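You operate a simulated robot arm through the tools that you are given. There is no shell and no other tool. Be economical: measure what you need, move in short steps, check, and stop when the job is done.

You run a simulated two-armed robot. Do the job below in one go: nothing can be reset, and whatever is moved stays where it is left.

Task
Swap the grey pair in the green bag for the folded black pair.
Fine: lay the grey pair on the bench, put the other in, shut the flap and press it on to its glue.

It is judged by the outcome, as a careful person would: the job done as asked, and still so three seconds after it is handed in. It fails if anything else is knocked over, pushed out of place, dropped, spilled or broken.

Robot
Two 7-joint arms with fingered hands on one trunk, on a base that drives. Base frame: it is fixed to the floor where the robot stands at the start and does not move with it; the origin is under the middle of the robot, x ahead of it, y to its left, z up. Readings come in m, rad, newtons and seconds.
The left shoulder is at the start at [0.029, 0.124, 1.307], the right one opposite. With the tool pointing down near the work surface each hand reaches from about 0.1 to 0.48 m from the robot's upright axis, wherever it stands, measured 20 degrees to its own side. Places, roughly: folded grey pair (11x6x4 cm) [0.5, -0.2, 0.9]; green bag [0.5, -0.2, 0.9]; green bag flap [0.6, -0.2, 1]; packing bench [0.7, -0.2, 0.8]. Payload 3.6 kg a hand.
Tool frame (each hand has its own): the origin (TCP) lies between the finger pads and is the grasp point; the fingertips stand 0.034 m ahead of it; z points along the fingers, y is the line along which they close. The gripper opens to 0.116 m. The gripper's body begins 0.04 m behind the TCP. The gripper is a hand of 5 fingers: y runs from the thumb to the fingers, the wrist lies at [-0.016, -0.16, -0.164] in the tool frame, and closing takes about 1.5 s.
Orientation is that of the tool frame in the base frame, as a unit quaternion [x, y, z, w]. With the fingers straight down and the wrist toward the robot, the tool's x, y and z point along [0, 1, 0], [1, 0, 0] and [0, 0, -1] of the base frame.

Tools
- The arms move only by the tool arm_command. It takes "left_moves", "right_moves" or both (then of equal length, played together; a hand with none holds still); each is a list of rows, each a list of 6 numbers: the shift along the base's x, y, z in m, then the turn, a rotation vector about the base's x, y, z in rad. In form: [[x, y, z, ax, ay, az], ...]. A call has 1 to 10 rows; each row shifts and turns the commanded pose from where the row before left it. "left_gripper" and "right_gripper" are, for a hand that has rows, the opening, from 0 (shut) to 1 (fully open), set as the call begins (left out, the last holds). Rows are played at 5 a second. More than 0.05 m and 0.15 rad between two rows, or a gripper value outside its range, and nothing of the call is played. A pose out of reach is approached as far as the arm can. The call stops where the force on the tool passes 40 N (or 10 N more than at its start, if that is more) or the arm is blocked; 0.2 s more then pass. The fingers move at their own pace (about 0.153 m/s each) and stop on an object; they squeeze with about 31 N. The grip force told is the motor's: it shows also when the fingers shut on nothing. Time passes only in rows, and 0.2 s behind the last, so rows that do not move let the fingers close. The reply holds the time, the measured pose of the TCP, the force on the tool along the base axes, the opening and the grip force, in the units named above and with some noise, with the torque about the TCP (base axes, N m) and any sound that the robot's microphone picked up.
- Cameras (640 x 400 px; columns grow to the right, rows downward): "scene" is now at [0.1071, -0.0121, 1.4722]; the picture's right is [-0.13, -0.99, -0.00], its down [-0.64, 0.08, -0.76] and it looks along [0.75, -0.10, -0.65] (base axes); focal length 214 px, centre (320, 200). "left" rides on the left gripper at [-0.069, -0.134, -0.11] in its tool frame; the picture's right is [-0.77, -0.19, 0.61], its down [0.59, -0.58, 0.57] and it looks along [0.25, 0.80, 0.55] (tool axes); focal length 256 px, centre (320, 200). "right" rides on the right gripper at [0.069, -0.134, -0.11] in its tool frame; the picture's right is [-0.77, 0.19, -0.61], its down [-0.59, -0.58, 0.56] and it looks along [-0.25, 0.80, 0.55] (tool axes); focal length 256 px, centre (320, 200).
- snapshot(camera): a new picture of that camera. It takes no simulated time.
- lift_body(by): slides the trunk up (or, below 0, down) by that many m; the arms and the scene camera ride with it, the base frame stays. It gives what a move gives, with no picture.
- steer(legs): drives the robot by 1 to 6 legs, each [ahead, turn to the left] in m and rad, along the robot's own axes; the way and the turn of a leg run together, so that a leg with both is an arc; at most 1.5 m and 3.142 rad a leg. The arms and the cameras ride along, it lands a little off, and it stops where it bumps. It gives what a move gives.
- set_fingers(index, middle, ring, little, thumb_bend, thumb_turn, hand): sets how far each is bent, from 0 (flat) to 1 (curled in); at 0.3 the hand is open as for a grip, at 0.7 the pads meet at the TCP. One left out holds its place. A second passes; each finger stops where it meets its share of the squeeze, and holds until it gets a number again. A gripper value or a shape takes the hand back. It gives what a move gives, with no picture; readings hold the bend of each and the force on index, middle, ring, little, thumb and palm. thumb_turn goes from beside the hand (0) to across from the fingers (1), as for a grip.
- set_grasp(shape, hand): the hand has 5 fingers and takes this shape, open, in about a second: jaw (thumb against the fingers, like two jaws); tri (thumb and two fingers); tip (a fingertip pinch); poke (one finger out to press); point (the index stretched); flat (the hand flat); cup (the hand cupped); fist (a fist). The gripper value then closes the fingers along that shape, each until it touches; the sizes above hold for jaw. It gives what a move gives, with no picture.
- pan_tilt(pan, tilt): turns the head with the scene camera to pan (to the left, within 1.501 rad either way) and tilt (down, from -0.506 to 1.204), counted from straight ahead of the robot. It gives what a move gives.
- locate(camera, pixels): for up to 12 pixels [column, row] of the newest picture of that camera ("zoom" is the newest enlarged one), the place [x, y, z] in the base frame of the surface seen there, good to about 0.002 m. It takes no simulated time.
- inspect(camera, box): a new picture of the part [left, top, right, bottom] of that camera's present view, enlarged. It takes no simulated time.
- finish_job(): hands the job in; it is judged then, once.

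Work in short steps. Measure before you move; look again where a grasp or a placing could have gone wrong, and mend it. You have 80 turns and 62 pictures in all, those below and enlarged ones among them. Open the grippers and draw the arms clear of the work before you hand the job in, unless the task says otherwise; then end with one line.

The tools are called after "Request:" by a JSON object that holds its "fn" and its "kwargs". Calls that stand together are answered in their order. arm_command: Moves the arms, as the interface text tells. Its arguments: {"type":"object","properties":{"left_moves":{"type":"array","items":{"type":"array","items":{"type":"number"}}},"left_gripper":{"type":"number"},"right_moves":{"type":"array","items":{"type":"array","items":{"type":"number"}}},"right_gripper":{"type":"number"}},"required":[]} The other tools are called the same way: lift_body (by) slides the trunk up or down; set_grasp (shape, hand) gives the hand a shape; set_fingers (index, middle, ring, little, thumb_bend, thumb_turn, hand) moves the fingers one by one; steer (legs) drives the base; pan_tilt (pan, tilt) turns the head that bears the scene camera; snapshot (camera) takes a picture; locate (camera, pixels) gives the place of the surface under pixels of a picture; inspect (camera, box) takes an enlarged picture of a part of a camera's view; finish_job () hands the job in.

At the start:

```text
clock: 0.0
left_tool_pos: [0.4742, 0.0173, 1.1755]
left_tool_rot: [0.688, 0.724, 0.037, -0.021]
left_contact_force: [0.5, -0.5, 0.7]
left_moment: [0.01, 0.0, -0.07]
left_opening: 0.1161
left_grasp_force: 0.1
left_shape: jaw
left_bend: [0.3, 0.3, 0.3, 0.3, 0.3, 0.97]
left_finger forces: [0.0, 0.0, 0.0, 0.1, 0.0, 0.1]
right_tool_pos: [0.309, -0.4001, 1.243]
right_tool_rot: [0.706, 0.708, 0.0, 0.0]
right_contact_force: [-0.5, 0.6, -0.4]
right_moment: [0.0, 0.0, -0.01]
right_opening: 0.1158
right_grasp_force: 0.2
right_shape: jaw
right_bend: [0.3, 0.3, 0.3, 0.3, 0.3, 0.97]
right_finger forces: [0.0, 0.0, 0.1, 0.0, 0.1, 0.1]
trunk travel left (down, up): [-0.5, 0.262]
robot x, y, heading: [0.0029, -0.0014, -0.003]
head pan, tilt: [-0.127, 0.707]
```

scene: 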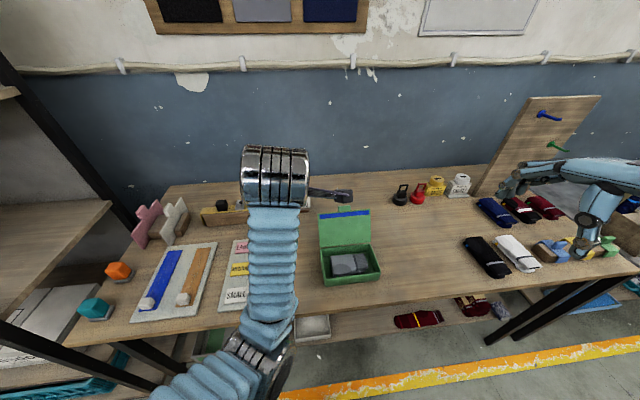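
right: 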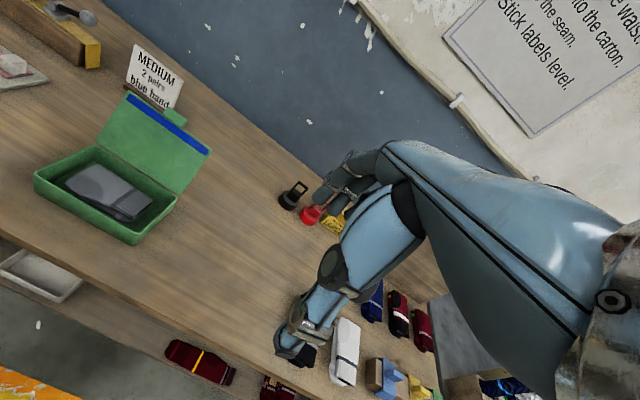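
left: 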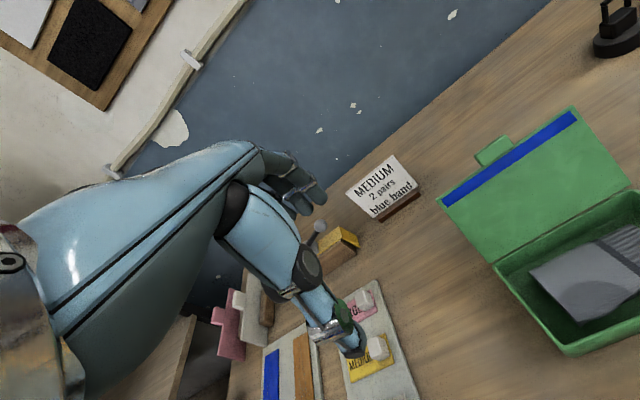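

The scene shows the green bag (box) at about (350,262) with the grey pair in it, and a black pair at about (487,255). I enlarge both areas to check.

Request:
{"fn": "inspect", "kwargs": {"camera": "scene", "box": [440, 160, 640, 290]}}

Request:
{"fn": "inspect", "kwargs": {"camera": "scene", "box": [280, 170, 440, 300]}}

```text
3.08 times, centred on (540, 225) of scene
```

zoom: 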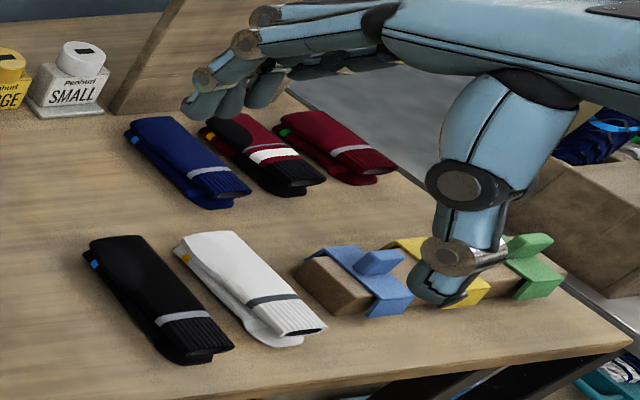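

```text
3.08 times, centred on (360, 235) of scene
```

zoom: 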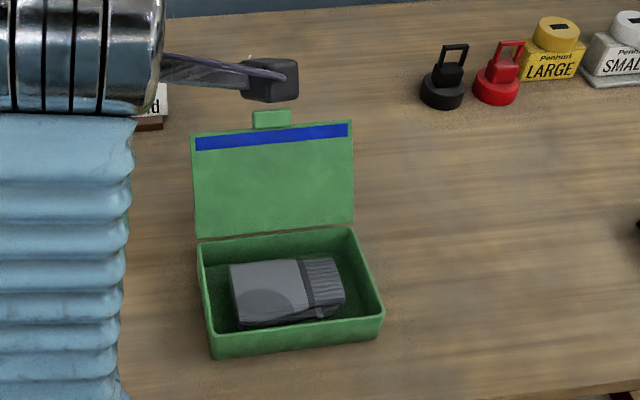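

The black pair is at zoom (160,300) of the first enlargement. I measure the box in this second one, then the pairs in a fresh scene picture.

Request:
{"fn": "locate", "kwargs": {"camera": "zoom", "pixels": [[205, 245], [350, 232], [382, 308], [213, 338], [193, 140], [352, 128], [272, 118], [232, 265], [298, 262], [345, 300], [240, 325], [220, 300]]}}

Request:
{"fn": "locate", "kwargs": {"camera": "scene", "pixels": [[467, 239], [483, 237], [513, 268], [500, 275], [490, 255], [496, 237], [537, 266], [522, 270], [470, 255], [479, 205], [350, 300]]}}

```text
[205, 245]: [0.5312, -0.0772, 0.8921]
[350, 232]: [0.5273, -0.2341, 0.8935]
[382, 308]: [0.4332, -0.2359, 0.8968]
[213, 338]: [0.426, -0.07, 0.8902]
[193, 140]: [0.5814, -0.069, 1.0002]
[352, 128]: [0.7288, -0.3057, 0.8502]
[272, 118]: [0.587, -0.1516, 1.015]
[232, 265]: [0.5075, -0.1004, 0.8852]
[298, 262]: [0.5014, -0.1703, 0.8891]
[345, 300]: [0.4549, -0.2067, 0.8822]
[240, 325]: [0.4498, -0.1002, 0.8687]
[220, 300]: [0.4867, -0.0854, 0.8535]
```

```text
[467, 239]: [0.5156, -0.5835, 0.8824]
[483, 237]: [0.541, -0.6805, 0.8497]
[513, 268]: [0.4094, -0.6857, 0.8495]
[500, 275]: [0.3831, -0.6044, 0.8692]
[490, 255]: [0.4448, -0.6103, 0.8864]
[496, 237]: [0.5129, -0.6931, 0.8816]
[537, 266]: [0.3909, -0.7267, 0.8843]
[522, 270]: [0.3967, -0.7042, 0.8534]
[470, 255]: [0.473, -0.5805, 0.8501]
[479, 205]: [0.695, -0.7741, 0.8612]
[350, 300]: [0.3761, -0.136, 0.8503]
```

Box rim is at z≈0.895, x 0.43–0.53, y −0.07…−0.235; bench top 0.85. I look further down and toward the right to see the bench edge, floor space and the black pair's surroundings.

Request:
{"fn": "pan_tilt", "kwargs": {"pan": -0.6, "tilt": 0.95}}

Request:
{"fn": "snapshot", "kwargs": {"camera": "scene"}}

```text
clock: 0.9
left_tool_pos: [0.4742, 0.0188, 1.176]
left_tool_rot: [0.687, 0.725, 0.039, -0.022]
left_contact_force: [-0.4, -0.1, 0.7]
left_moment: [-0.01, -0.02, -0.01]
left_opening: 0.1158
left_grasp_force: 0.0
left_shape: jaw
left_bend: [0.3, 0.3, 0.3, 0.3, 0.3, 0.97]
left_finger forces: [0.1, 0.0, 0.0, 0.1, 0.1, 0.0]
right_tool_pos: [0.3102, -0.4003, 1.2431]
right_tool_rot: [0.707, 0.707, 0.002, 0.0]
right_contact_force: [-0.1, 0.5, -0.8]
right_moment: [-0.03, 0.02, 0.0]
right_opening: 0.1158
right_grasp_force: 0.1
right_shape: jaw
right_bend: [0.3, 0.3, 0.3, 0.3, 0.3, 0.97]
right_finger forces: [0.0, 0.0, 0.1, 0.0, 0.1, 0.0]
trunk travel left (down, up): [-0.5, 0.262]
robot x, y, heading: [0.0012, 0.0027, 0.003]
head pan, tilt: [-0.6, 0.949]
```

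```text
56 pictures are left
```

scene: 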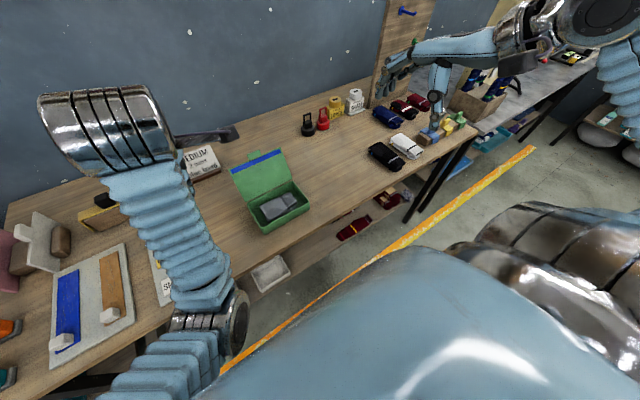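

The view now shows bench front edge; I measure edge points and the black pair.

Request:
{"fn": "locate", "kwargs": {"camera": "scene", "pixels": [[320, 240], [425, 165], [280, 270], [350, 230], [310, 330], [371, 148], [383, 145], [404, 165], [392, 170], [385, 157], [260, 330], [385, 200]]}}

Request:
{"fn": "inspect", "kwargs": {"camera": "scene", "box": [340, 90, 480, 180]}}

```text
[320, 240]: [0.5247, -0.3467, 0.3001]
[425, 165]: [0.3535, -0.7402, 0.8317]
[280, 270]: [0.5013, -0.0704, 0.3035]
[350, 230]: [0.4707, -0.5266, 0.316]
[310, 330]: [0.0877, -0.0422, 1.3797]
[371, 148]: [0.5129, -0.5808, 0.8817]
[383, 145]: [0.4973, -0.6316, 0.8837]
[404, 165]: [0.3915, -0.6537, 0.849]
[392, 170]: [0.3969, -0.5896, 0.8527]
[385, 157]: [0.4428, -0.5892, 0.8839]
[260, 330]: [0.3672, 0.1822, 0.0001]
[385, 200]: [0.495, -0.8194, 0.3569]
```

```text
4.44 times, centred on (410, 135) of scene
```

zoom: 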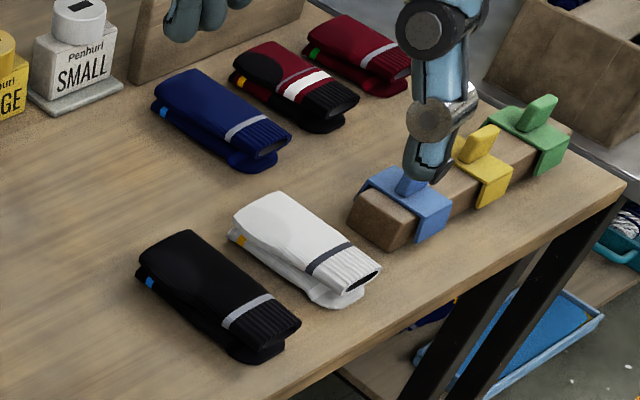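

Black and white pairs sit about 4 cm apart. I measure the black pair's outline in this zoom, and the gap to the white pair.

Request:
{"fn": "locate", "kwargs": {"camera": "zoom", "pixels": [[142, 252], [188, 232], [298, 322], [236, 350], [140, 272], [218, 290], [160, 240], [245, 275], [285, 345], [232, 235], [242, 200], [328, 305]]}}

```text
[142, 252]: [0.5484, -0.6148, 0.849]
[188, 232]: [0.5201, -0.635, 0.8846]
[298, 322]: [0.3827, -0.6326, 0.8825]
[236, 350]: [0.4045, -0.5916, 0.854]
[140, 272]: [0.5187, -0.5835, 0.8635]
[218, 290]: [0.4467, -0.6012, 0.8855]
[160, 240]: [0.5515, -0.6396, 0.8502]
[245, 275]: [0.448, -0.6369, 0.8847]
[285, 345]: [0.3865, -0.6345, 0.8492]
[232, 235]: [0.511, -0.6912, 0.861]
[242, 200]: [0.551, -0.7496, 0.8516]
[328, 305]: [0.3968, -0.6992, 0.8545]
```

Black pair: x 0.38–0.52, y −0.58…−0.64, top 0.886, long axis along x. First I drive 7 cm nearer so the right hand reaches the bag, and turn the head back.

Request:
{"fn": "steer", "kwargs": {"legs": [[0.07, 0]]}}

Request:
{"fn": "pan_tilt", "kwargs": {"pan": -0.35, "tilt": 0.85}}

Request:
{"fn": "arm_command", "kwargs": {"left_moves": [[-0.03, 0.04, 0.02, 0, 0, 0], [-0.03, 0.04, 0.02, 0, 0, 0], [-0.03, 0.04, 0.02, 0, 0, 0]], "right_moves": [[0.0, 0.04, -0.01, 0, 0, 0], [0.0, 0.04, -0.01, 0, 0, 0], [0, 0.04, -0.01, 0, 0, 0]], "right_gripper": 0.72}}

Request:
{"fn": "snapshot", "kwargs": {"camera": "scene"}}

```text
clock: 1.9
left_tool_pos: [0.5311, 0.0184, 1.1821]
left_tool_rot: [0.687, 0.725, 0.044, -0.018]
left_contact_force: [-1.6, -0.4, 0.0]
left_moment: [0.04, -0.07, 0.04]
left_opening: 0.1157
left_grasp_force: 0.0
left_shape: jaw
left_bend: [0.3, 0.3, 0.3, 0.3, 0.3, 0.97]
left_finger forces: [0.0, 0.0, 0.1, 0.0, 0.0, 0.0]
right_tool_pos: [0.3644, -0.3998, 1.2465]
right_tool_rot: [0.709, 0.705, 0.005, 0.004]
right_contact_force: [-1.2, -0.2, 0.9]
right_moment: [0.05, -0.08, -0.02]
right_opening: 0.1161
right_grasp_force: 0.1
right_shape: jaw
right_bend: [0.3, 0.3, 0.3, 0.3, 0.3, 0.97]
right_finger forces: [0.1, 0.0, 0.1, 0.0, 0.1, 0.0]
trunk travel left (down, up): [-0.5, 0.262]
robot x, y, heading: [0.0695, 0.0028, -0.007]
head pan, tilt: [-0.6, 0.949]
```

```text
clock: 2.7
left_tool_pos: [0.54, 0.0194, 1.1783]
left_tool_rot: [0.688, 0.724, 0.043, -0.021]
left_contact_force: [-0.1, -0.9, 0.1]
left_moment: [0.0, 0.03, -0.02]
left_opening: 0.1158
left_grasp_force: 0.0
left_shape: jaw
left_bend: [0.3, 0.3, 0.3, 0.3, 0.3, 0.97]
left_finger forces: [0.0, 0.1, 0.1, 0.1, 0.0, 0.0]
right_tool_pos: [0.373, -0.4013, 1.2434]
right_tool_rot: [0.708, 0.706, 0.002, 0.0]
right_contact_force: [0.3, 0.1, -0.8]
right_moment: [0.02, 0.0, 0.02]
right_opening: 0.1159
right_grasp_force: 0.1
right_shape: jaw
right_bend: [0.3, 0.3, 0.3, 0.3, 0.3, 0.97]
right_finger forces: [0.0, 0.1, 0.0, 0.0, 0.0, 0.0]
trunk travel left (down, up): [-0.5, 0.262]
robot x, y, heading: [0.0708, 0.0003, -0.004]
head pan, tilt: [-0.351, 0.85]
```

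```text
refused: row 1 steps farther than a row can; nothing moved
```

```text
54 pictures are left
```

scene: 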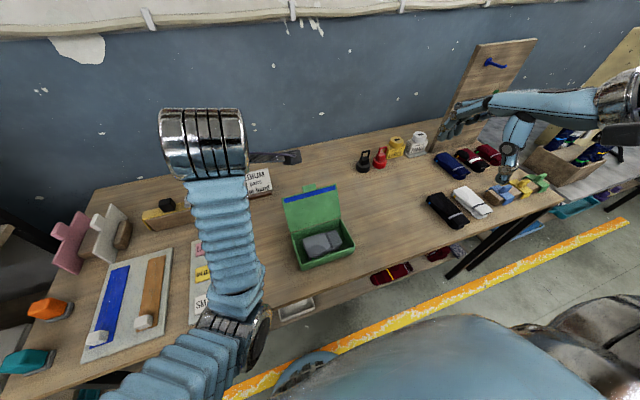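

The robot drove fine. Steps were slightly too long; I redo them shorter: left hand away to the left and back, right hand toward a spot above the bag.

Request:
{"fn": "arm_command", "kwargs": {"left_moves": [[-0.03, 0.03, 0.02, 0, 0, 0], [-0.03, 0.03, 0.02, 0, 0, 0], [-0.03, 0.03, 0.02, 0, 0, 0], [-0.03, 0.03, 0.02, 0, 0, 0], [-0.03, 0.03, 0.02, 0, 0, 0], [0, 0, 0, 0, 0, 0]], "right_moves": [[0.018, 0.04, -0.015, 0, 0, 0], [0.018, 0.04, -0.015, 0, 0, 0], [0.018, 0.04, -0.015, 0, 0, 0], [0.018, 0.04, -0.015, 0, 0, 0], [0.018, 0.04, -0.015, 0, 0, 0], [0.017, 0.045, -0.01, 0, 0, 0]], "right_gripper": 0.72}}

Request:
{"fn": "snapshot", "kwargs": {"camera": "right"}}

Request:
{"fn": "inspect", "kwargs": {"camera": "scene", "box": [240, 150, 400, 280]}}

```text
clock: 3.5
left_tool_pos: [0.5086, 0.1319, 1.1849]
left_tool_rot: [0.663, 0.74, 0.102, -0.046]
left_contact_force: [0.3, 0.3, 0.3]
left_moment: [-0.02, 0.05, 0.05]
left_opening: 0.1157
left_grasp_force: 0.0
left_shape: jaw
left_bend: [0.3, 0.3, 0.3, 0.3, 0.3, 0.97]
left_finger forces: [0.0, 0.0, 0.0, 0.0, 0.0, 0.0]
left hand out of reach, approached as far as the arm can: row 1, 2, 3
right_tool_pos: [0.3967, -0.3485, 1.2305]
right_tool_rot: [0.708, 0.706, 0.004, 0.006]
right_contact_force: [0.2, 0.9, 0.1]
right_moment: [-0.05, 0.01, -0.01]
right_opening: 0.0837
right_grasp_force: 0.1
right_shape: jaw
right_bend: [0.34, 0.37, 0.51, 0.5, 0.54, 0.99]
right_finger forces: [0.1, 0.0, 0.0, 0.0, 0.0, 0.0]
right hand out of reach, approached as far as the arm can: row 2, 3
trunk travel left (down, up): [-0.5, 0.262]
robot x, y, heading: [0.069, -0.001, 0.002]
head pan, tilt: [-0.351, 0.85]
stopped in row 3 (left hand): the arm was blocked; the commanded pose is now the measured one
```

```text
53 pictures are left
```

right: 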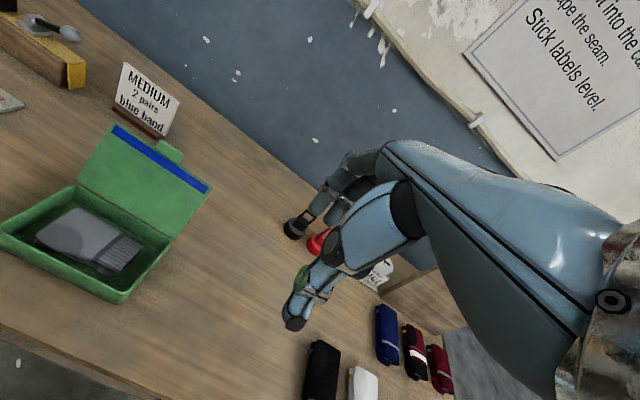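

```text
3.08 times, centred on (320, 215) of scene
```

zoom: 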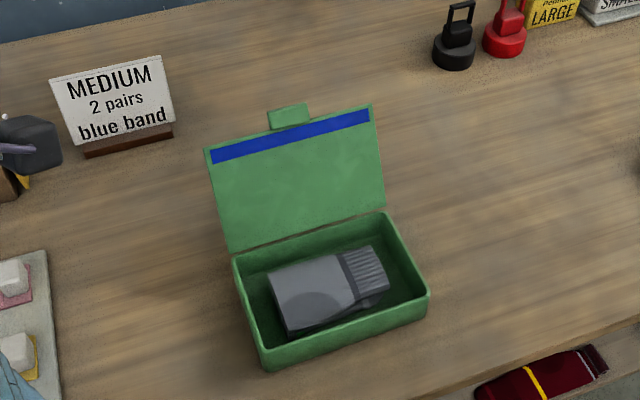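

The hands were too high to reach that far. I measure the grey pair in this zoom, and lower the right hand to z≈1.10 before going sideways.

Request:
{"fn": "locate", "kwargs": {"camera": "zoom", "pixels": [[270, 280], [335, 255], [388, 285], [292, 330], [372, 248], [318, 295], [236, 255], [384, 215], [427, 290], [268, 360], [365, 300], [255, 310]]}}

Request:
{"fn": "arm_command", "kwargs": {"right_moves": [[0, 0, -0.04, 0, 0, 0], [0, 0, -0.04, 0, 0, 0], [0, 0, -0.04, 0, 0, 0], [0.02, 0.04, -0.01, 0, 0, 0], [0.02, 0.04, 0, 0, 0, 0], [0.02, 0.04, 0, 0, 0, 0], [0.015, 0.04, 0, 0, 0, 0], [0.01, 0.035, 0, 0, 0, 0], [0, 0, 0, 0, 0, 0]]}}

Request:
{"fn": "snapshot", "kwargs": {"camera": "scene"}}

```text
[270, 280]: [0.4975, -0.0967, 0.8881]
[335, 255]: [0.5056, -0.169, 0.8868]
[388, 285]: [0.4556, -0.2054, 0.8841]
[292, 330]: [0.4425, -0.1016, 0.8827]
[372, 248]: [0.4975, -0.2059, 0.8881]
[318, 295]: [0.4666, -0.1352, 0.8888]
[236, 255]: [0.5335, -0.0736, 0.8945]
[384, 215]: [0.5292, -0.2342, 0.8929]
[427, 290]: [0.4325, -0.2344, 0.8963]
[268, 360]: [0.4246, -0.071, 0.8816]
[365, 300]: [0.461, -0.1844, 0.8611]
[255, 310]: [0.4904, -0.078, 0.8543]
```

```text
clock: 5.5
left_tool_pos: [0.5077, 0.13, 1.1851]
left_tool_rot: [0.663, 0.74, 0.102, -0.047]
left_contact_force: [-0.3, -0.9, -0.1]
left_moment: [-0.03, -0.02, -0.01]
left_opening: 0.1159
left_grasp_force: 0.1
left_shape: jaw
left_bend: [0.3, 0.3, 0.3, 0.3, 0.3, 0.97]
left_finger forces: [0.0, 0.1, 0.0, 0.0, 0.0, 0.0]
right_tool_pos: [0.3965, -0.3539, 1.1989]
right_tool_rot: [0.706, 0.708, 0.005, 0.002]
right_contact_force: [0.2, 0.5, -0.2]
right_moment: [0.02, -0.02, 0.06]
right_opening: 0.0835
right_grasp_force: 0.1
right_shape: jaw
right_bend: [0.34, 0.37, 0.51, 0.5, 0.54, 0.99]
right_finger forces: [0.0, 0.0, 0.0, 0.1, 0.0, 0.0]
right hand out of reach, approached as far as the arm can: row 1, 2, 3, 4, 5, 6, 7, 8
trunk travel left (down, up): [-0.5, 0.262]
robot x, y, heading: [0.0701, 0.0002, -0.001]
head pan, tilt: [-0.351, 0.85]
```

```text
51 pictures are left
```

scene: 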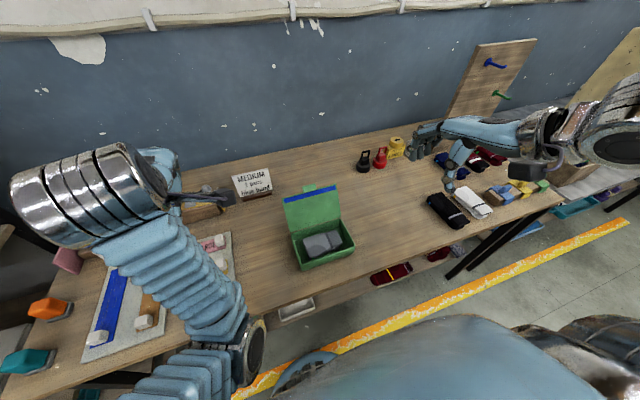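

The right arm barely moved: the wrist seems too folded this high. I test small moves straight down and inward to learn which direction is free.

Request:
{"fn": "arm_command", "kwargs": {"right_moves": [[0, 0, 0, 0, 0, 0], [0, 0, 0, 0, 0, 0], [0, 0, 0, 0, 0, 0]]}}

Request:
{"fn": "arm_command", "kwargs": {"right_moves": [[-0.03, 0.0, -0.03, 0, 0, 0], [-0.03, 0.0, -0.03, 0, 0, 0], [0, 0, 0, 0, 0, 0]]}}

```text
clock: 6.3
left_tool_pos: [0.5098, 0.1304, 1.1849]
left_tool_rot: [0.663, 0.74, 0.102, -0.047]
left_contact_force: [0.9, -0.2, -0.9]
left_moment: [0.0, 0.0, 0.0]
left_opening: 0.116
left_grasp_force: 0.0
left_shape: jaw
left_bend: [0.3, 0.3, 0.3, 0.3, 0.3, 0.97]
left_finger forces: [0.0, 0.1, 0.0, 0.1, 0.1, 0.0]
right_tool_pos: [0.3972, -0.3542, 1.1987]
right_tool_rot: [0.706, 0.708, 0.005, 0.002]
right_contact_force: [0.6, 0.7, -0.4]
right_moment: [0.03, -0.01, 0.04]
right_opening: 0.0834
right_grasp_force: 0.1
right_shape: jaw
right_bend: [0.34, 0.37, 0.51, 0.5, 0.54, 0.99]
right_finger forces: [0.0, 0.0, 0.0, 0.0, 0.0, 0.0]
trunk travel left (down, up): [-0.5, 0.262]
robot x, y, heading: [0.0699, -0.0011, -0.001]
head pan, tilt: [-0.351, 0.85]
```

```text
clock: 7.1
left_tool_pos: [0.5084, 0.1296, 1.1844]
left_tool_rot: [0.662, 0.741, 0.102, -0.047]
left_contact_force: [-0.2, 0.1, 0.1]
left_moment: [0.01, -0.01, 0.02]
left_opening: 0.1159
left_grasp_force: 0.1
left_shape: jaw
left_bend: [0.3, 0.3, 0.3, 0.3, 0.3, 0.97]
left_finger forces: [0.1, 0.0, 0.0, 0.0, 0.0, 0.0]
right_tool_pos: [0.339, -0.3946, 1.1573]
right_tool_rot: [0.704, 0.71, 0.005, 0.002]
right_contact_force: [-0.3, -0.5, -0.2]
right_moment: [0.0, -0.02, 0.02]
right_opening: 0.0835
right_grasp_force: 0.1
right_shape: jaw
right_bend: [0.34, 0.37, 0.51, 0.5, 0.54, 0.99]
right_finger forces: [0.0, 0.0, 0.1, 0.0, 0.0, 0.1]
right hand out of reach, approached as far as the arm can: row 1, 2
trunk travel left (down, up): [-0.5, 0.262]
robot x, y, heading: [0.0713, -0.0008, -0.005]
head pan, tilt: [-0.351, 0.85]
```

The wrist-to-shoulder distance seems to have a minimum of about 0.29 m, so raising the trunk should free the arm. I raise it 0.12 and then move the right hand down and inward.

Request:
{"fn": "lift_body", "kwargs": {"by": 0.12}}

Request:
{"fn": "arm_command", "kwargs": {"right_moves": [[0, 0, -0.045, 0, 0, 0], [0, 0, -0.045, 0, 0, 0], [0, 0, -0.045, 0, 0, 0], [0, 0.0, -0.04, 0, 0, 0], [0.02, 0.04, 0, 0, 0, 0], [0.02, 0.04, 0, 0, 0, 0], [0, 0, 0, 0, 0, 0]]}}

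```text
clock: 8.6
left_tool_pos: [0.5171, 0.1682, 1.3154]
left_tool_rot: [0.635, 0.752, 0.157, -0.078]
left_contact_force: [-0.5, -0.6, 0.6]
left_moment: [0.0, -0.01, 0.01]
left_opening: 0.1161
left_grasp_force: 0.0
left_shape: jaw
left_bend: [0.3, 0.3, 0.3, 0.3, 0.3, 0.97]
left_finger forces: [0.1, 0.0, 0.0, 0.1, 0.0, 0.0]
right_tool_pos: [0.3389, -0.3945, 1.2791]
right_tool_rot: [0.707, 0.707, 0.005, 0.005]
right_contact_force: [0.7, 0.0, -0.7]
right_moment: [0.0, 0.0, 0.04]
right_opening: 0.0835
right_grasp_force: 0.1
right_shape: jaw
right_bend: [0.34, 0.37, 0.51, 0.5, 0.54, 0.99]
right_finger forces: [0.0, 0.1, 0.1, 0.1, 0.1, 0.0]
trunk travel left (down, up): [-0.62, 0.142]
robot x, y, heading: [0.0698, 0.0003, -0.003]
head pan, tilt: [-0.351, 0.85]
stopped: the arm was blocked; the commanded pose is now the measured one
```

```text
clock: 10.2
left_tool_pos: [0.5153, 0.1682, 1.3127]
left_tool_rot: [0.636, 0.752, 0.157, -0.078]
left_contact_force: [-0.5, -0.1, 0.3]
left_moment: [0.0, -0.02, 0.01]
left_opening: 0.1159
left_grasp_force: 0.0
left_shape: jaw
left_bend: [0.3, 0.3, 0.3, 0.3, 0.3, 0.97]
left_finger forces: [0.0, 0.0, 0.1, 0.0, 0.0, 0.1]
right_tool_pos: [0.3779, -0.3122, 1.1059]
right_tool_rot: [0.708, 0.706, 0.005, 0.005]
right_contact_force: [0.9, 1.0, -0.2]
right_moment: [0.04, 0.0, -0.01]
right_opening: 0.0835
right_grasp_force: 0.1
right_shape: jaw
right_bend: [0.34, 0.37, 0.51, 0.5, 0.54, 0.99]
right_finger forces: [0.0, 0.1, 0.0, 0.0, 0.0, 0.0]
trunk travel left (down, up): [-0.62, 0.142]
robot x, y, heading: [0.0713, -0.0006, -0.004]
head pan, tilt: [-0.351, 0.85]
```

The arm moves freely now. I go over the bag to about (0.478, −0.152, 1.08) and narrow the opening to fit inside the walls.

Request:
{"fn": "arm_command", "kwargs": {"right_moves": [[0.02, 0.035, 0, 0, 0, 0], [0.02, 0.035, 0, 0, 0, 0], [0.02, 0.035, 0, 0, 0, 0], [0.02, 0.035, 0, 0, 0, 0], [0.02, 0.02, -0.02, 0, 0, 0], [0, 0, 0, 0, 0, 0]], "right_gripper": 0.6}}

Request:
{"fn": "snapshot", "kwargs": {"camera": "scene"}}

Request:
{"fn": "snapshot", "kwargs": {"camera": "right"}}

```text
clock: 11.6
left_tool_pos: [0.5161, 0.1701, 1.3135]
left_tool_rot: [0.635, 0.752, 0.156, -0.079]
left_contact_force: [0.2, -0.4, -0.7]
left_moment: [-0.03, 0.0, -0.03]
left_opening: 0.1159
left_grasp_force: 0.1
left_shape: jaw
left_bend: [0.3, 0.3, 0.3, 0.3, 0.3, 0.97]
left_finger forces: [0.0, 0.1, 0.1, 0.1, 0.1, 0.0]
right_tool_pos: [0.4781, -0.1537, 1.084]
right_tool_rot: [0.708, 0.707, 0.005, 0.005]
right_contact_force: [-0.2, 0.0, -0.1]
right_moment: [0.03, -0.04, 0.0]
right_opening: 0.0699
right_grasp_force: 0.1
right_shape: jaw
right_bend: [0.37, 0.41, 0.57, 0.56, 0.59, 0.99]
right_finger forces: [0.1, 0.0, 0.0, 0.0, 0.0, 0.0]
trunk travel left (down, up): [-0.62, 0.142]
robot x, y, heading: [0.0691, 0.0015, -0.007]
head pan, tilt: [-0.351, 0.85]
```

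```text
50 pictures are left
```

scene: 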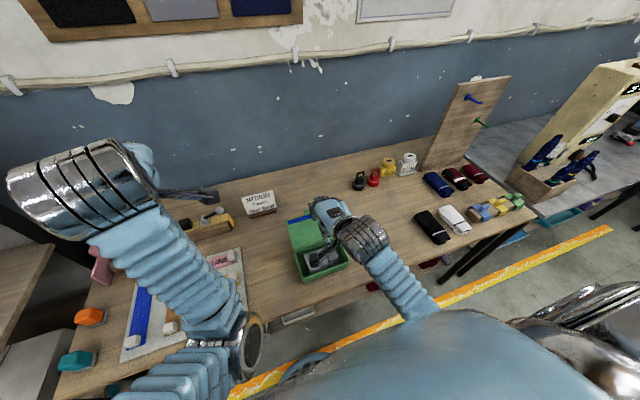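

```text
49 pictures are left
```

right: 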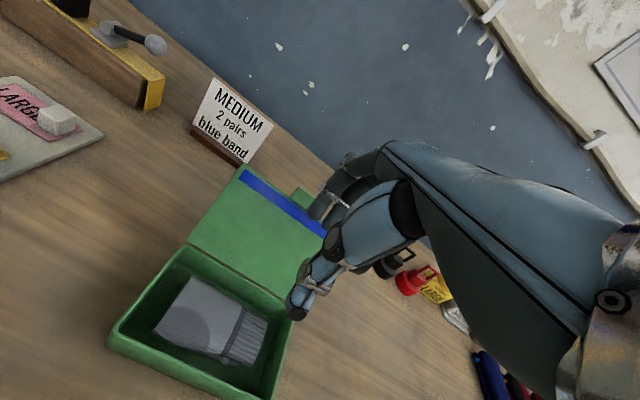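

The hand is above the bag (scene (340,235)). I zoom in to check clearance between its knuckles and the flap.

Request:
{"fn": "inspect", "kwargs": {"camera": "scene", "box": [260, 180, 400, 290]}}

Request:
{"fn": "inspect", "kwargs": {"camera": "right", "box": [100, 130, 420, 400]}}

```text
3.64 times, centred on (330, 235) of scene
```

zoom: 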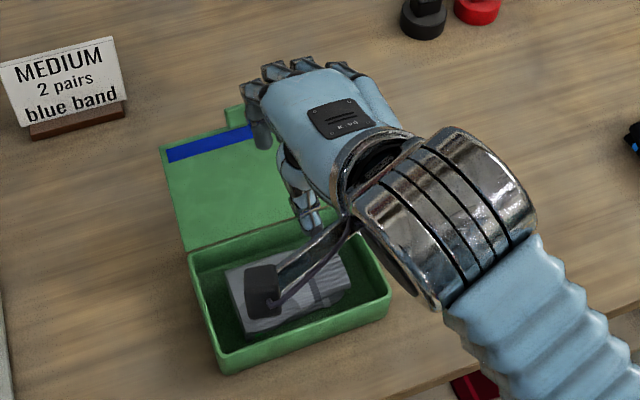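

```text
1.48 times, centred on (260, 265) of right
```

zoom: 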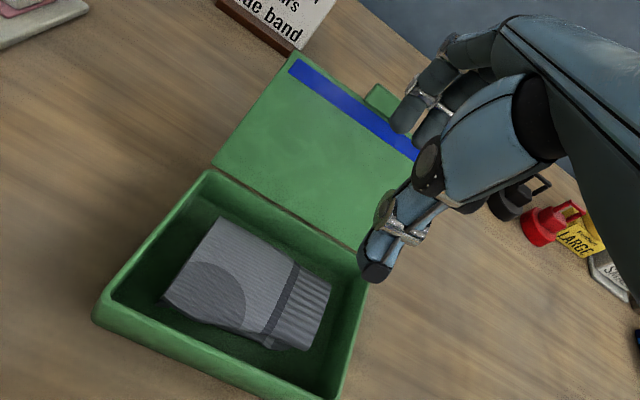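

I measure knuckles and thumb tip positions relative to the flap.

Request:
{"fn": "locate", "kwargs": {"camera": "zoom", "pixels": [[375, 272], [400, 125], [390, 210], [430, 75], [445, 45]]}}

Request:
{"fn": "inspect", "kwargs": {"camera": "scene", "box": [290, 190, 370, 250]}}

```text
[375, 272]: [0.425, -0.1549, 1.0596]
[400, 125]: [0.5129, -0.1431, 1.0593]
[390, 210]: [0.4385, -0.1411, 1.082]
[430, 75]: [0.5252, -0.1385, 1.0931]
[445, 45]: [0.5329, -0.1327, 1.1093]
```

```text
6.67 times, centred on (330, 220) of scene
```

zoom: 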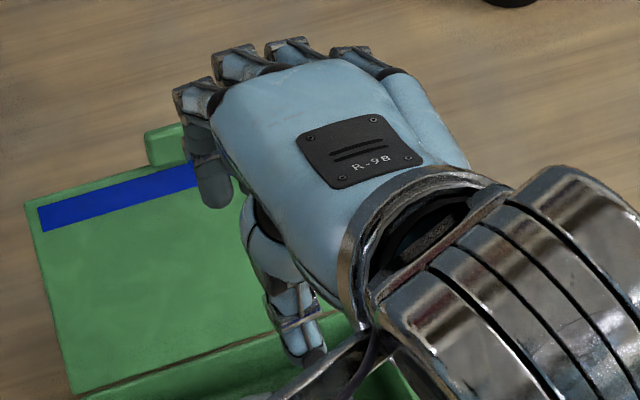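

I measure the outermost knuckles at (190,90), (240,60), (290,45), (350,50) and the little finger tip (215,200).

Request:
{"fn": "locate", "kwargs": {"camera": "zoom", "pixels": [[190, 90], [240, 55], [290, 45], [352, 52], [213, 195], [195, 130], [307, 355], [300, 335], [262, 225], [330, 110]]}}

```text
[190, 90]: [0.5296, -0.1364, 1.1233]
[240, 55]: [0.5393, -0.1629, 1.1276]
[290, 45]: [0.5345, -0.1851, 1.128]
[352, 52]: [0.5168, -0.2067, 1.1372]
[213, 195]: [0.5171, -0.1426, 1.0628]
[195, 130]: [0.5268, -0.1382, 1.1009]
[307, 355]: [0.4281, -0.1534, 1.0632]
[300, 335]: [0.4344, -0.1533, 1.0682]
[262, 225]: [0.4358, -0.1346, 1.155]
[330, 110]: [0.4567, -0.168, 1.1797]
```

Fingers span x≈0.425 (thumb outside) to ≈0.525; I need precise inner wall positions, so I probe points across both walls from the right camera.

Request:
{"fn": "locate", "kwargs": {"camera": "right", "pixels": [[160, 363], [160, 355], [160, 350], [160, 345], [160, 338], [222, 268], [222, 272], [222, 278], [222, 284], [222, 290], [175, 310], [250, 340]]}}

```text
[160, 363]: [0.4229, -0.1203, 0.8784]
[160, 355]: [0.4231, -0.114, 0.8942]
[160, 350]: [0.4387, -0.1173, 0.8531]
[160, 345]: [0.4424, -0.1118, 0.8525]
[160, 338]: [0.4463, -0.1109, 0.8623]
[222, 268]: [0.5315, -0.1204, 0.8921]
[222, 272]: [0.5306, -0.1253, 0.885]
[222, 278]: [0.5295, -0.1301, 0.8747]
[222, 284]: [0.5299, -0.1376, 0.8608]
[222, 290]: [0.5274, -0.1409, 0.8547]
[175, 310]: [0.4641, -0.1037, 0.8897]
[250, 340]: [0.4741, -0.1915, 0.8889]
```

Inner walls at x≈0.428 and 0.530. I narrow to about 0.063, shift y by +0.012, and descend so the tips are just above the rim, then check.

Request:
{"fn": "arm_command", "kwargs": {"right_moves": [[0.001, 0.012, -0.036, 0, 0, 0], [0, 0, -0.036, 0, 0, 0], [0, 0, -0.036, 0, 0, 0], [0, 0, -0.03, 0, 0, 0], [0, 0, 0, 0, 0, 0]], "right_gripper": 0.54}}

Request:
{"fn": "snapshot", "kwargs": {"camera": "right"}}

Request:
{"fn": "inspect", "kwargs": {"camera": "scene", "box": [270, 190, 390, 290]}}

```text
clock: 12.8
left_tool_pos: [0.5151, 0.1707, 1.3136]
left_tool_rot: [0.635, 0.753, 0.157, -0.079]
left_contact_force: [0.7, 0.2, -0.4]
left_moment: [-0.01, 0.01, 0.01]
left_opening: 0.1163
left_grasp_force: 0.0
left_shape: jaw
left_bend: [0.3, 0.3, 0.3, 0.3, 0.3, 0.97]
left_finger forces: [0.1, 0.0, 0.0, 0.0, 0.0, 0.0]
right_tool_pos: [0.4799, -0.1412, 0.9471]
right_tool_rot: [0.708, 0.706, 0.006, 0.005]
right_contact_force: [-0.2, -0.5, -0.5]
right_moment: [-0.01, 0.0, -0.01]
right_opening: 0.0628
right_grasp_force: 0.0
right_shape: jaw
right_bend: [0.38, 0.43, 0.6, 0.59, 0.62, 0.99]
right_finger forces: [0.0, 0.0, 0.1, 0.0, 0.1, 0.1]
trunk travel left (down, up): [-0.62, 0.142]
robot x, y, heading: [0.0687, -0.0002, -0.003]
head pan, tilt: [-0.351, 0.85]
```

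```text
45 pictures are left
```

right: 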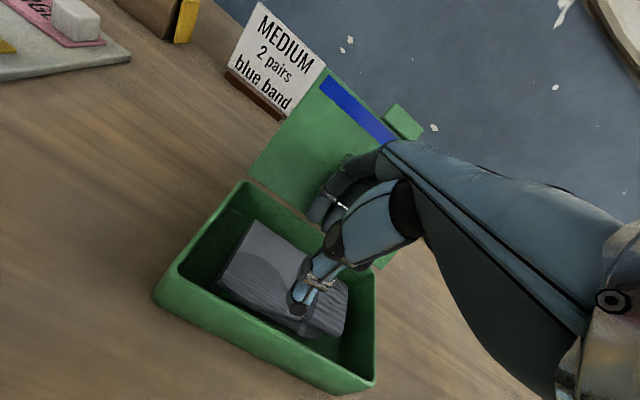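

```text
4.00 times, centred on (330, 240) of scene
```

zoom: 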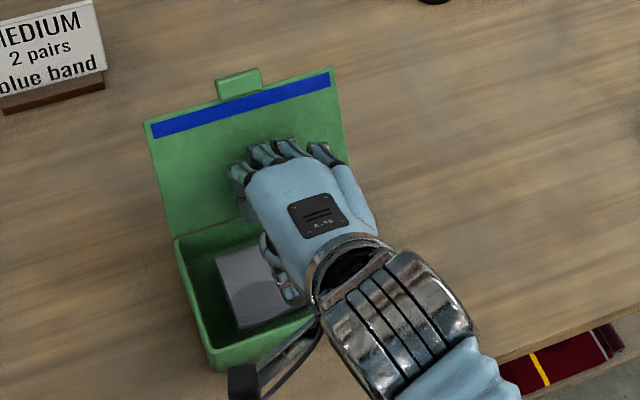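

I measure the thumb tip at right-camera (297,308), index tip (315,215) and the scene-zoom counterparts.

Request:
{"fn": "locate", "kwargs": {"camera": "right", "pixels": [[297, 308], [290, 300], [318, 218], [265, 235], [222, 285], [345, 325], [290, 325], [375, 360], [340, 387]]}}

Request:
{"fn": "locate", "kwargs": {"camera": "zoom", "pixels": [[242, 210], [245, 195], [290, 297], [236, 165], [265, 150], [325, 150], [240, 325], [228, 258]]}}

```text
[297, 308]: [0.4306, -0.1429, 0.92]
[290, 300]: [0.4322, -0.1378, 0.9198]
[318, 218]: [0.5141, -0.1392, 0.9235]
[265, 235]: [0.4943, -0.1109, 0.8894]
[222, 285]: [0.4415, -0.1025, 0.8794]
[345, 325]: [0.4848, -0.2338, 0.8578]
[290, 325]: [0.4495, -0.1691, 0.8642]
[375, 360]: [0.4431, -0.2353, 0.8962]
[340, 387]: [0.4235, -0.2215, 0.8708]
```

```text
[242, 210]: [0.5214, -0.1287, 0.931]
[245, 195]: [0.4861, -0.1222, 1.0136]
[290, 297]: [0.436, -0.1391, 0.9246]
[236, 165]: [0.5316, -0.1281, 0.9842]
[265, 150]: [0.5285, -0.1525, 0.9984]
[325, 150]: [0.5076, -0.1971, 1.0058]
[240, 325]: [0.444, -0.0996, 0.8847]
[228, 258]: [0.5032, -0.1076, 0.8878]
```

Thumb's outer face is at x≈0.431 and index back at ≈0.521; shifting +3 mm centres them between walls. I descend 5 cm gently.

Request:
{"fn": "arm_command", "kwargs": {"right_moves": [[0.003, 0, 0, 0, 0, 0], [0, 0, -0.012, 0, 0, 0], [0, 0, -0.012, 0, 0, 0], [0, 0, -0.012, 0, 0, 0], [0, 0, -0.012, 0, 0, 0], [0, 0, 0, 0, 0, 0]]}}

Request:
{"fn": "inspect", "kwargs": {"camera": "right", "box": [130, 130, 450, 400]}}

```text
clock: 13.9
left_tool_pos: [0.5136, 0.17, 1.3144]
left_tool_rot: [0.636, 0.752, 0.157, -0.078]
left_contact_force: [0.1, -0.8, 0.3]
left_moment: [0.02, 0.03, 0.04]
left_opening: 0.1161
left_grasp_force: 0.0
left_shape: jaw
left_bend: [0.3, 0.3, 0.3, 0.3, 0.3, 0.97]
left_finger forces: [0.0, 0.0, 0.1, 0.0, 0.0, 0.1]
right_tool_pos: [0.4897, -0.1408, 0.9194]
right_tool_rot: [0.707, 0.707, 0.019, 0.016]
right_contact_force: [-6.2, -0.5, 19.1]
right_moment: [-0.07, -0.51, -0.09]
right_opening: 0.0612
right_grasp_force: 0.1
right_shape: jaw
right_bend: [0.38, 0.43, 0.6, 0.59, 0.63, 1.0]
right_finger forces: [0.0, 17.8, 0.1, 0.0, 7.8, 0.0]
trunk travel left (down, up): [-0.62, 0.142]
robot x, y, heading: [0.0703, -0.0014, -0.005]
head pan, tilt: [-0.351, 0.85]
stopped in row 5 (right hand): the force on the tool passed its limit at 52 N (the readings are from after the stop); the commanded pose is now the measured one
```

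```text
1.48 times, centred on (290, 265) of right
```

zoom: 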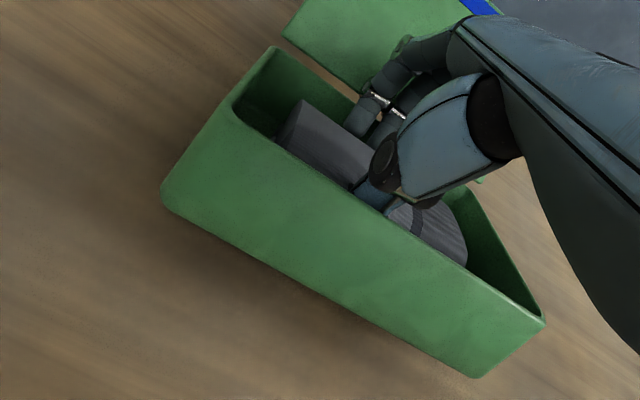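

The middle finger met the rear rim (moment puts the contact at x≈0.528); it sticks out 1 cm more than the index. I back up, level the hand, and try the narrower fingertip-pinch shape.

Request:
{"fn": "arm_command", "kwargs": {"right_moves": [[-0.008, 0, 0.02, 0, 0, 0], [0, 0, 0.02, 0, 0.035, 0], [0, 0, 0.02, 0, 0, 0], [0, 0, 0, 0, 0, 0]]}}

Request:
{"fn": "set_grasp", "kwargs": {"hand": "right", "shape": "tip"}}

Request:
{"fn": "snapshot", "kwargs": {"camera": "right"}}

Request:
{"fn": "inspect", "kwargs": {"camera": "scene", "box": [270, 190, 390, 290]}}

```text
clock: 14.9
left_tool_pos: [0.5163, 0.1697, 1.3133]
left_tool_rot: [0.635, 0.753, 0.156, -0.079]
left_contact_force: [-0.3, -0.7, 0.3]
left_moment: [-0.02, 0.0, 0.0]
left_opening: 0.1159
left_grasp_force: 0.1
left_shape: jaw
left_bend: [0.3, 0.3, 0.3, 0.3, 0.3, 0.97]
left_finger forces: [0.0, 0.0, 0.0, 0.0, 0.0, 0.1]
right_tool_pos: [0.4814, -0.1437, 0.9766]
right_tool_rot: [0.708, 0.706, 0.001, 0.0]
right_contact_force: [-0.4, -0.3, 0.2]
right_moment: [0.0, -0.01, 0.0]
right_opening: 0.0624
right_grasp_force: 0.0
right_shape: jaw
right_bend: [0.38, 0.43, 0.6, 0.59, 0.62, 1.0]
right_finger forces: [0.0, 0.1, 0.0, 0.1, 0.0, 0.0]
trunk travel left (down, up): [-0.62, 0.142]
robot x, y, heading: [0.0724, -0.0009, -0.003]
head pan, tilt: [-0.351, 0.85]
```

```text
clock: 15.8
left_tool_pos: [0.5161, 0.1705, 1.313]
left_tool_rot: [0.635, 0.752, 0.157, -0.08]
left_contact_force: [0.0, 0.2, 0.1]
left_moment: [-0.04, -0.01, -0.03]
left_opening: 0.1157
left_grasp_force: 0.1
left_shape: jaw
left_bend: [0.3, 0.3, 0.3, 0.3, 0.3, 0.97]
left_finger forces: [0.0, 0.0, 0.0, 0.0, 0.0, 0.0]
right_tool_pos: [0.4803, -0.1409, 0.9767]
right_tool_rot: [0.708, 0.707, 0.001, 0.0]
right_contact_force: [-0.4, -0.7, -1.3]
right_moment: [-0.02, 0.0, -0.01]
right_opening: 0.1159
right_grasp_force: 0.2
right_shape: tip
right_bend: [0.29, 0.96, 0.98, 0.98, 0.3, 0.97]
right_finger forces: [0.1, 0.0, 0.0, 0.0, 0.0, 0.1]
trunk travel left (down, up): [-0.62, 0.142]
robot x, y, heading: [0.0705, -0.0004, 0.003]
head pan, tilt: [-0.351, 0.85]
```

```text
42 pictures are left
```

right: 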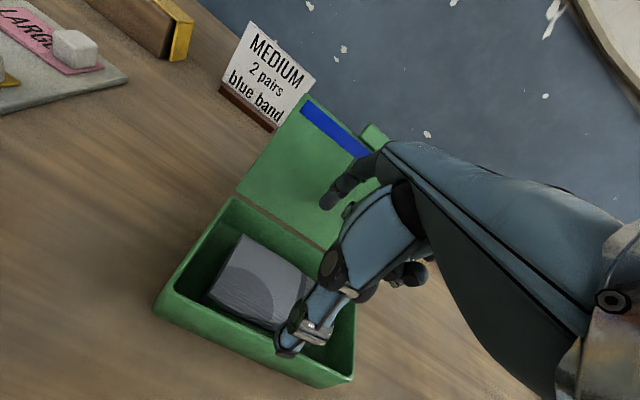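

```text
4.00 times, centred on (330, 240) of scene
```

zoom: 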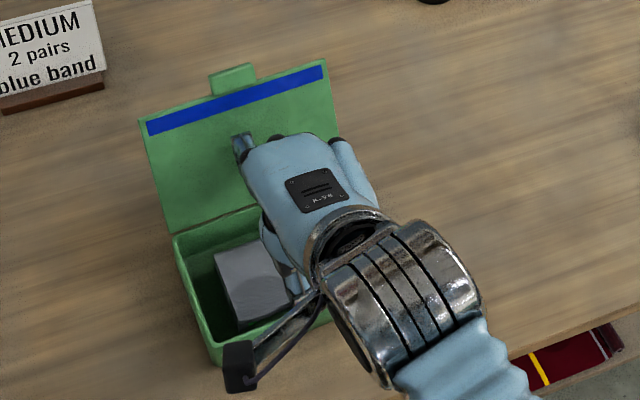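

The other three fingers are now curled away. I set the opening to about 0.063 and re-measure bag, sock and finger positions.

Request:
{"fn": "arm_command", "kwargs": {"right_moves": [[0, 0, 0, 0, 0, 0], [0, 0, 0, 0, 0, 0], [0, 0, 0, 0, 0, 0], [0, 0, 0, 0, 0, 0]], "right_gripper": 0.54}}

Request:
{"fn": "snapshot", "kwargs": {"camera": "right"}}

Request:
{"fn": "locate", "kwargs": {"camera": "zoom", "pixels": [[175, 237], [240, 212], [213, 362], [215, 255], [238, 328], [222, 340], [190, 300], [320, 325], [160, 235]]}}

```text
clock: 16.8
left_tool_pos: [0.5157, 0.1695, 1.3132]
left_tool_rot: [0.634, 0.753, 0.156, -0.08]
left_contact_force: [-0.2, -0.3, 0.8]
left_moment: [0.01, 0.0, -0.02]
left_opening: 0.1159
left_grasp_force: 0.0
left_shape: jaw
left_bend: [0.3, 0.3, 0.3, 0.3, 0.3, 0.97]
left_finger forces: [0.0, 0.0, 0.1, 0.1, 0.0, 0.0]
right_tool_pos: [0.4809, -0.1413, 0.9766]
right_tool_rot: [0.708, 0.707, 0.002, 0.0]
right_contact_force: [0.8, 0.1, -1.1]
right_moment: [0.01, 0.0, 0.0]
right_opening: 0.0635
right_grasp_force: 0.0
right_shape: tip
right_bend: [0.39, 0.96, 0.98, 0.98, 0.62, 0.99]
right_finger forces: [0.0, 0.0, 0.0, 0.0, 0.1, 0.0]
trunk travel left (down, up): [-0.62, 0.142]
robot x, y, heading: [0.0688, 0.0015, -0.007]
head pan, tilt: [-0.351, 0.85]
```

```text
40 pictures are left
```

right: 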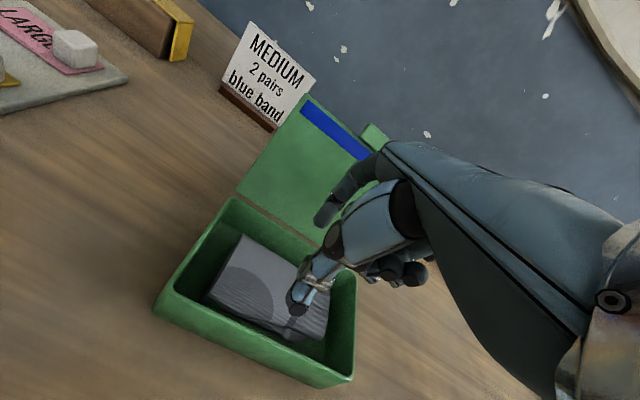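

```text
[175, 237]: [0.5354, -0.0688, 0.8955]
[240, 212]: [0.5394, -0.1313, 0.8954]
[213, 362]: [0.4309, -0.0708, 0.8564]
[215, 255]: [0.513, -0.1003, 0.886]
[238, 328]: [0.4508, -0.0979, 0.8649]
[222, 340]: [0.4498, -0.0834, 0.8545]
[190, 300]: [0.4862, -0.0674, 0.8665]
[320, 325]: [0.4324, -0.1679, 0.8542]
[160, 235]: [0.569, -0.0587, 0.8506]
```

The bag shifted a few mm (+x). I measure finger tips, sock and walls in the newest right picture.

Request:
{"fn": "locate", "kwargs": {"camera": "right", "pixels": [[296, 306], [290, 298], [320, 222], [324, 212], [244, 238], [208, 298], [300, 338], [250, 333], [252, 345], [250, 350], [270, 222], [345, 300]]}}

Request:
{"fn": "inspect", "kwargs": {"camera": "right", "box": [150, 170, 430, 400]}}

```text
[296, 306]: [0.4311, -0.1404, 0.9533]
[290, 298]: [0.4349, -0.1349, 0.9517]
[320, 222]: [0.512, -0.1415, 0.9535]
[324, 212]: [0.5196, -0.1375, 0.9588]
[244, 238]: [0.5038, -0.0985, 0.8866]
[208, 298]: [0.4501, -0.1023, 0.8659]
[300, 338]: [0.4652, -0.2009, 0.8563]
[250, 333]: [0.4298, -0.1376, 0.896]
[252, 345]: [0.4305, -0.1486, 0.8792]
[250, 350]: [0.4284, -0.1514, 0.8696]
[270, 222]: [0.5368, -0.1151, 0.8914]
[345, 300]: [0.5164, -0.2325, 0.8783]
```

```text
1.74 times, centred on (290, 285) of right
```

zoom: 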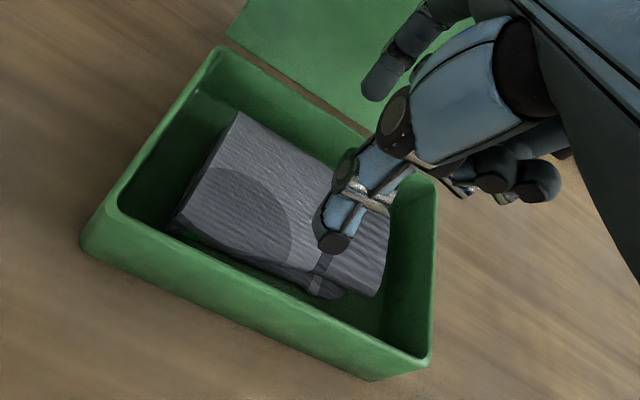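

I refine sock front/rear edges near the finger positions.

Request:
{"fn": "locate", "kwargs": {"camera": "zoom", "pixels": [[215, 243], [240, 256], [265, 268], [290, 280], [310, 292], [270, 128], [295, 143], [320, 158], [338, 168], [370, 290], [150, 222], [200, 248]]}}

```text
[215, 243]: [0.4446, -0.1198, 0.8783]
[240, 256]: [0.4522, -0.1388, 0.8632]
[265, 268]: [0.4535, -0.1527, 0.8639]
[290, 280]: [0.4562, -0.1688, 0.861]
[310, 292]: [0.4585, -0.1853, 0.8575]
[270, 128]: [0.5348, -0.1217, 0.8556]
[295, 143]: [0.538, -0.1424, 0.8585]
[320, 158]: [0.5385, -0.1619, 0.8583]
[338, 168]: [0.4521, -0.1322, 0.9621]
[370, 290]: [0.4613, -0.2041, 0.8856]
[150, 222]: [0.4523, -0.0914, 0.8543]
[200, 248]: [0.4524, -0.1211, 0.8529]
```

Sock is yawed ≈0.13 rad; near y −0.152 it spans x≈0.4535–0.511. I shift to (0.486, −0.152), yaw 0.12, and descend in small steps.

Request:
{"fn": "arm_command", "kwargs": {"right_moves": [[0.005, -0.01, 0, 0, 0, 0.12], [0, 0, -0.02, 0, 0, 0], [0, 0, -0.015, 0, 0, 0], [0, 0, -0.012, 0, 0, 0], [0, 0, -0.01, 0, 0, 0], [0, 0, -0.01, 0, 0, 0], [0, 0, -0.01, 0, 0, 0], [0, 0, 0, 0, 0, 0]]}}

Request:
{"fn": "inspect", "kwargs": {"camera": "right", "box": [150, 170, 430, 400]}}

```text
clock: 18.6
left_tool_pos: [0.5132, 0.1701, 1.3141]
left_tool_rot: [0.635, 0.753, 0.157, -0.078]
left_contact_force: [-0.6, 0.1, -0.5]
left_moment: [0.02, -0.02, -0.03]
left_opening: 0.1159
left_grasp_force: 0.1
left_shape: jaw
left_bend: [0.3, 0.3, 0.3, 0.3, 0.3, 0.97]
left_finger forces: [0.1, 0.0, 0.0, 0.0, 0.1, 0.1]
right_tool_pos: [0.4848, -0.1501, 0.9013]
right_tool_rot: [0.664, 0.748, 0.005, 0.003]
right_contact_force: [-5.8, -0.5, 24.1]
right_moment: [0.07, -0.62, 0.13]
right_opening: 0.0589
right_grasp_force: 0.0
right_shape: tip
right_bend: [0.41, 0.96, 0.98, 0.98, 0.64, 1.0]
right_finger forces: [23.3, 0.0, 0.0, 0.1, 22.6, 0.0]
trunk travel left (down, up): [-0.62, 0.142]
robot x, y, heading: [0.0678, -0.0016, -0.006]
head pan, tilt: [-0.351, 0.85]
```

```text
1.74 times, centred on (290, 285) of right
```

zoom: 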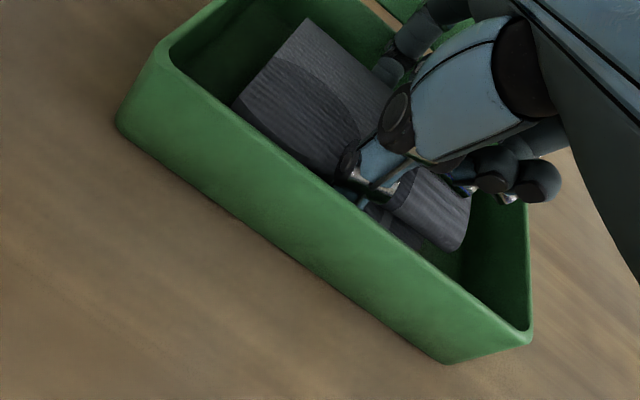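

Both fingers are in at z 0.901 around the pair, with some contact. I close the pinch now.

Request:
{"fn": "arm_command", "kwargs": {"right_moves": [[0, 0, 0.004, 0, 0, 0], [0, 0, 0, 0, 0, 0], [0, 0, 0, 0, 0, 0], [0, 0, 0, 0, 0, 0], [0, 0, 0, 0, 0, 0], [0, 0, 0, 0, 0, 0], [0, 0, 0, 0, 0, 0]], "right_gripper": 0}}

Request:
{"fn": "arm_command", "kwargs": {"right_moves": [[0, 0, 0.01, 0, 0, 0], [0, 0, 0.015, 0, 0, 0], [0, 0, 0.015, 0, 0, 0], [0, 0, 0, 0, 0, 0]]}}

Request:
{"fn": "snapshot", "kwargs": {"camera": "right"}}

```text
clock: 20.2
left_tool_pos: [0.5161, 0.1702, 1.3129]
left_tool_rot: [0.635, 0.753, 0.156, -0.079]
left_contact_force: [-0.5, -0.7, 0.6]
left_moment: [0.02, -0.02, -0.02]
left_opening: 0.116
left_grasp_force: 0.1
left_shape: jaw
left_bend: [0.3, 0.3, 0.3, 0.3, 0.3, 0.97]
left_finger forces: [0.0, 0.0, 0.1, 0.0, 0.0, 0.1]
right_tool_pos: [0.4856, -0.1515, 0.9026]
right_tool_rot: [0.664, 0.748, 0.002, 0.001]
right_contact_force: [-2.0, 1.9, 3.6]
right_moment: [0.04, -0.08, 0.11]
right_opening: 0.0548
right_grasp_force: 31.3
right_shape: tip
right_bend: [0.41, 1.0, 1.0, 1.0, 0.67, 0.99]
right_finger forces: [32.5, 0.0, 0.0, 0.0, 29.5, 0.1]
trunk travel left (down, up): [-0.62, 0.142]
robot x, y, heading: [0.0677, -0.0012, -0.001]
head pan, tilt: [-0.351, 0.85]
```

```text
clock: 21.2
left_tool_pos: [0.5157, 0.1702, 1.3134]
left_tool_rot: [0.634, 0.753, 0.157, -0.079]
left_contact_force: [-0.5, 0.4, 0.4]
left_moment: [0.02, -0.03, -0.02]
left_opening: 0.1161
left_grasp_force: 0.1
left_shape: jaw
left_bend: [0.3, 0.3, 0.3, 0.3, 0.3, 0.97]
left_finger forces: [0.0, 0.1, 0.0, 0.0, 0.0, 0.0]
right_tool_pos: [0.486, -0.1518, 0.9431]
right_tool_rot: [0.664, 0.747, 0.001, 0.001]
right_contact_force: [-0.8, 0.3, -0.7]
right_moment: [0.01, 0.0, 0.0]
right_opening: 0.0545
right_grasp_force: 31.3
right_shape: tip
right_bend: [0.41, 1.0, 1.0, 1.0, 0.67, 0.99]
right_finger forces: [31.3, 0.0, 0.0, 0.0, 29.2, 0.0]
trunk travel left (down, up): [-0.62, 0.142]
robot x, y, heading: [0.071, -0.0038, -0.001]
head pan, tilt: [-0.351, 0.85]
```

```text
37 pictures are left
```

right: 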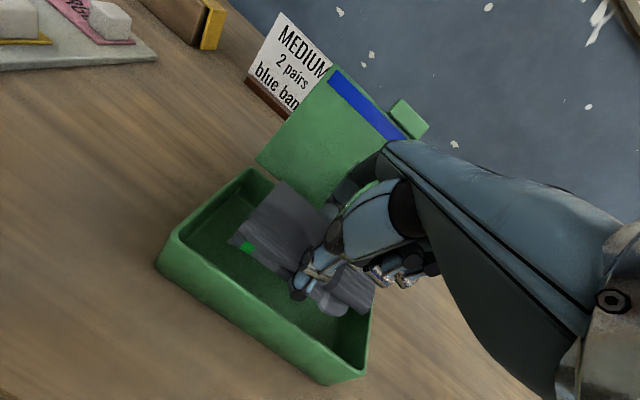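

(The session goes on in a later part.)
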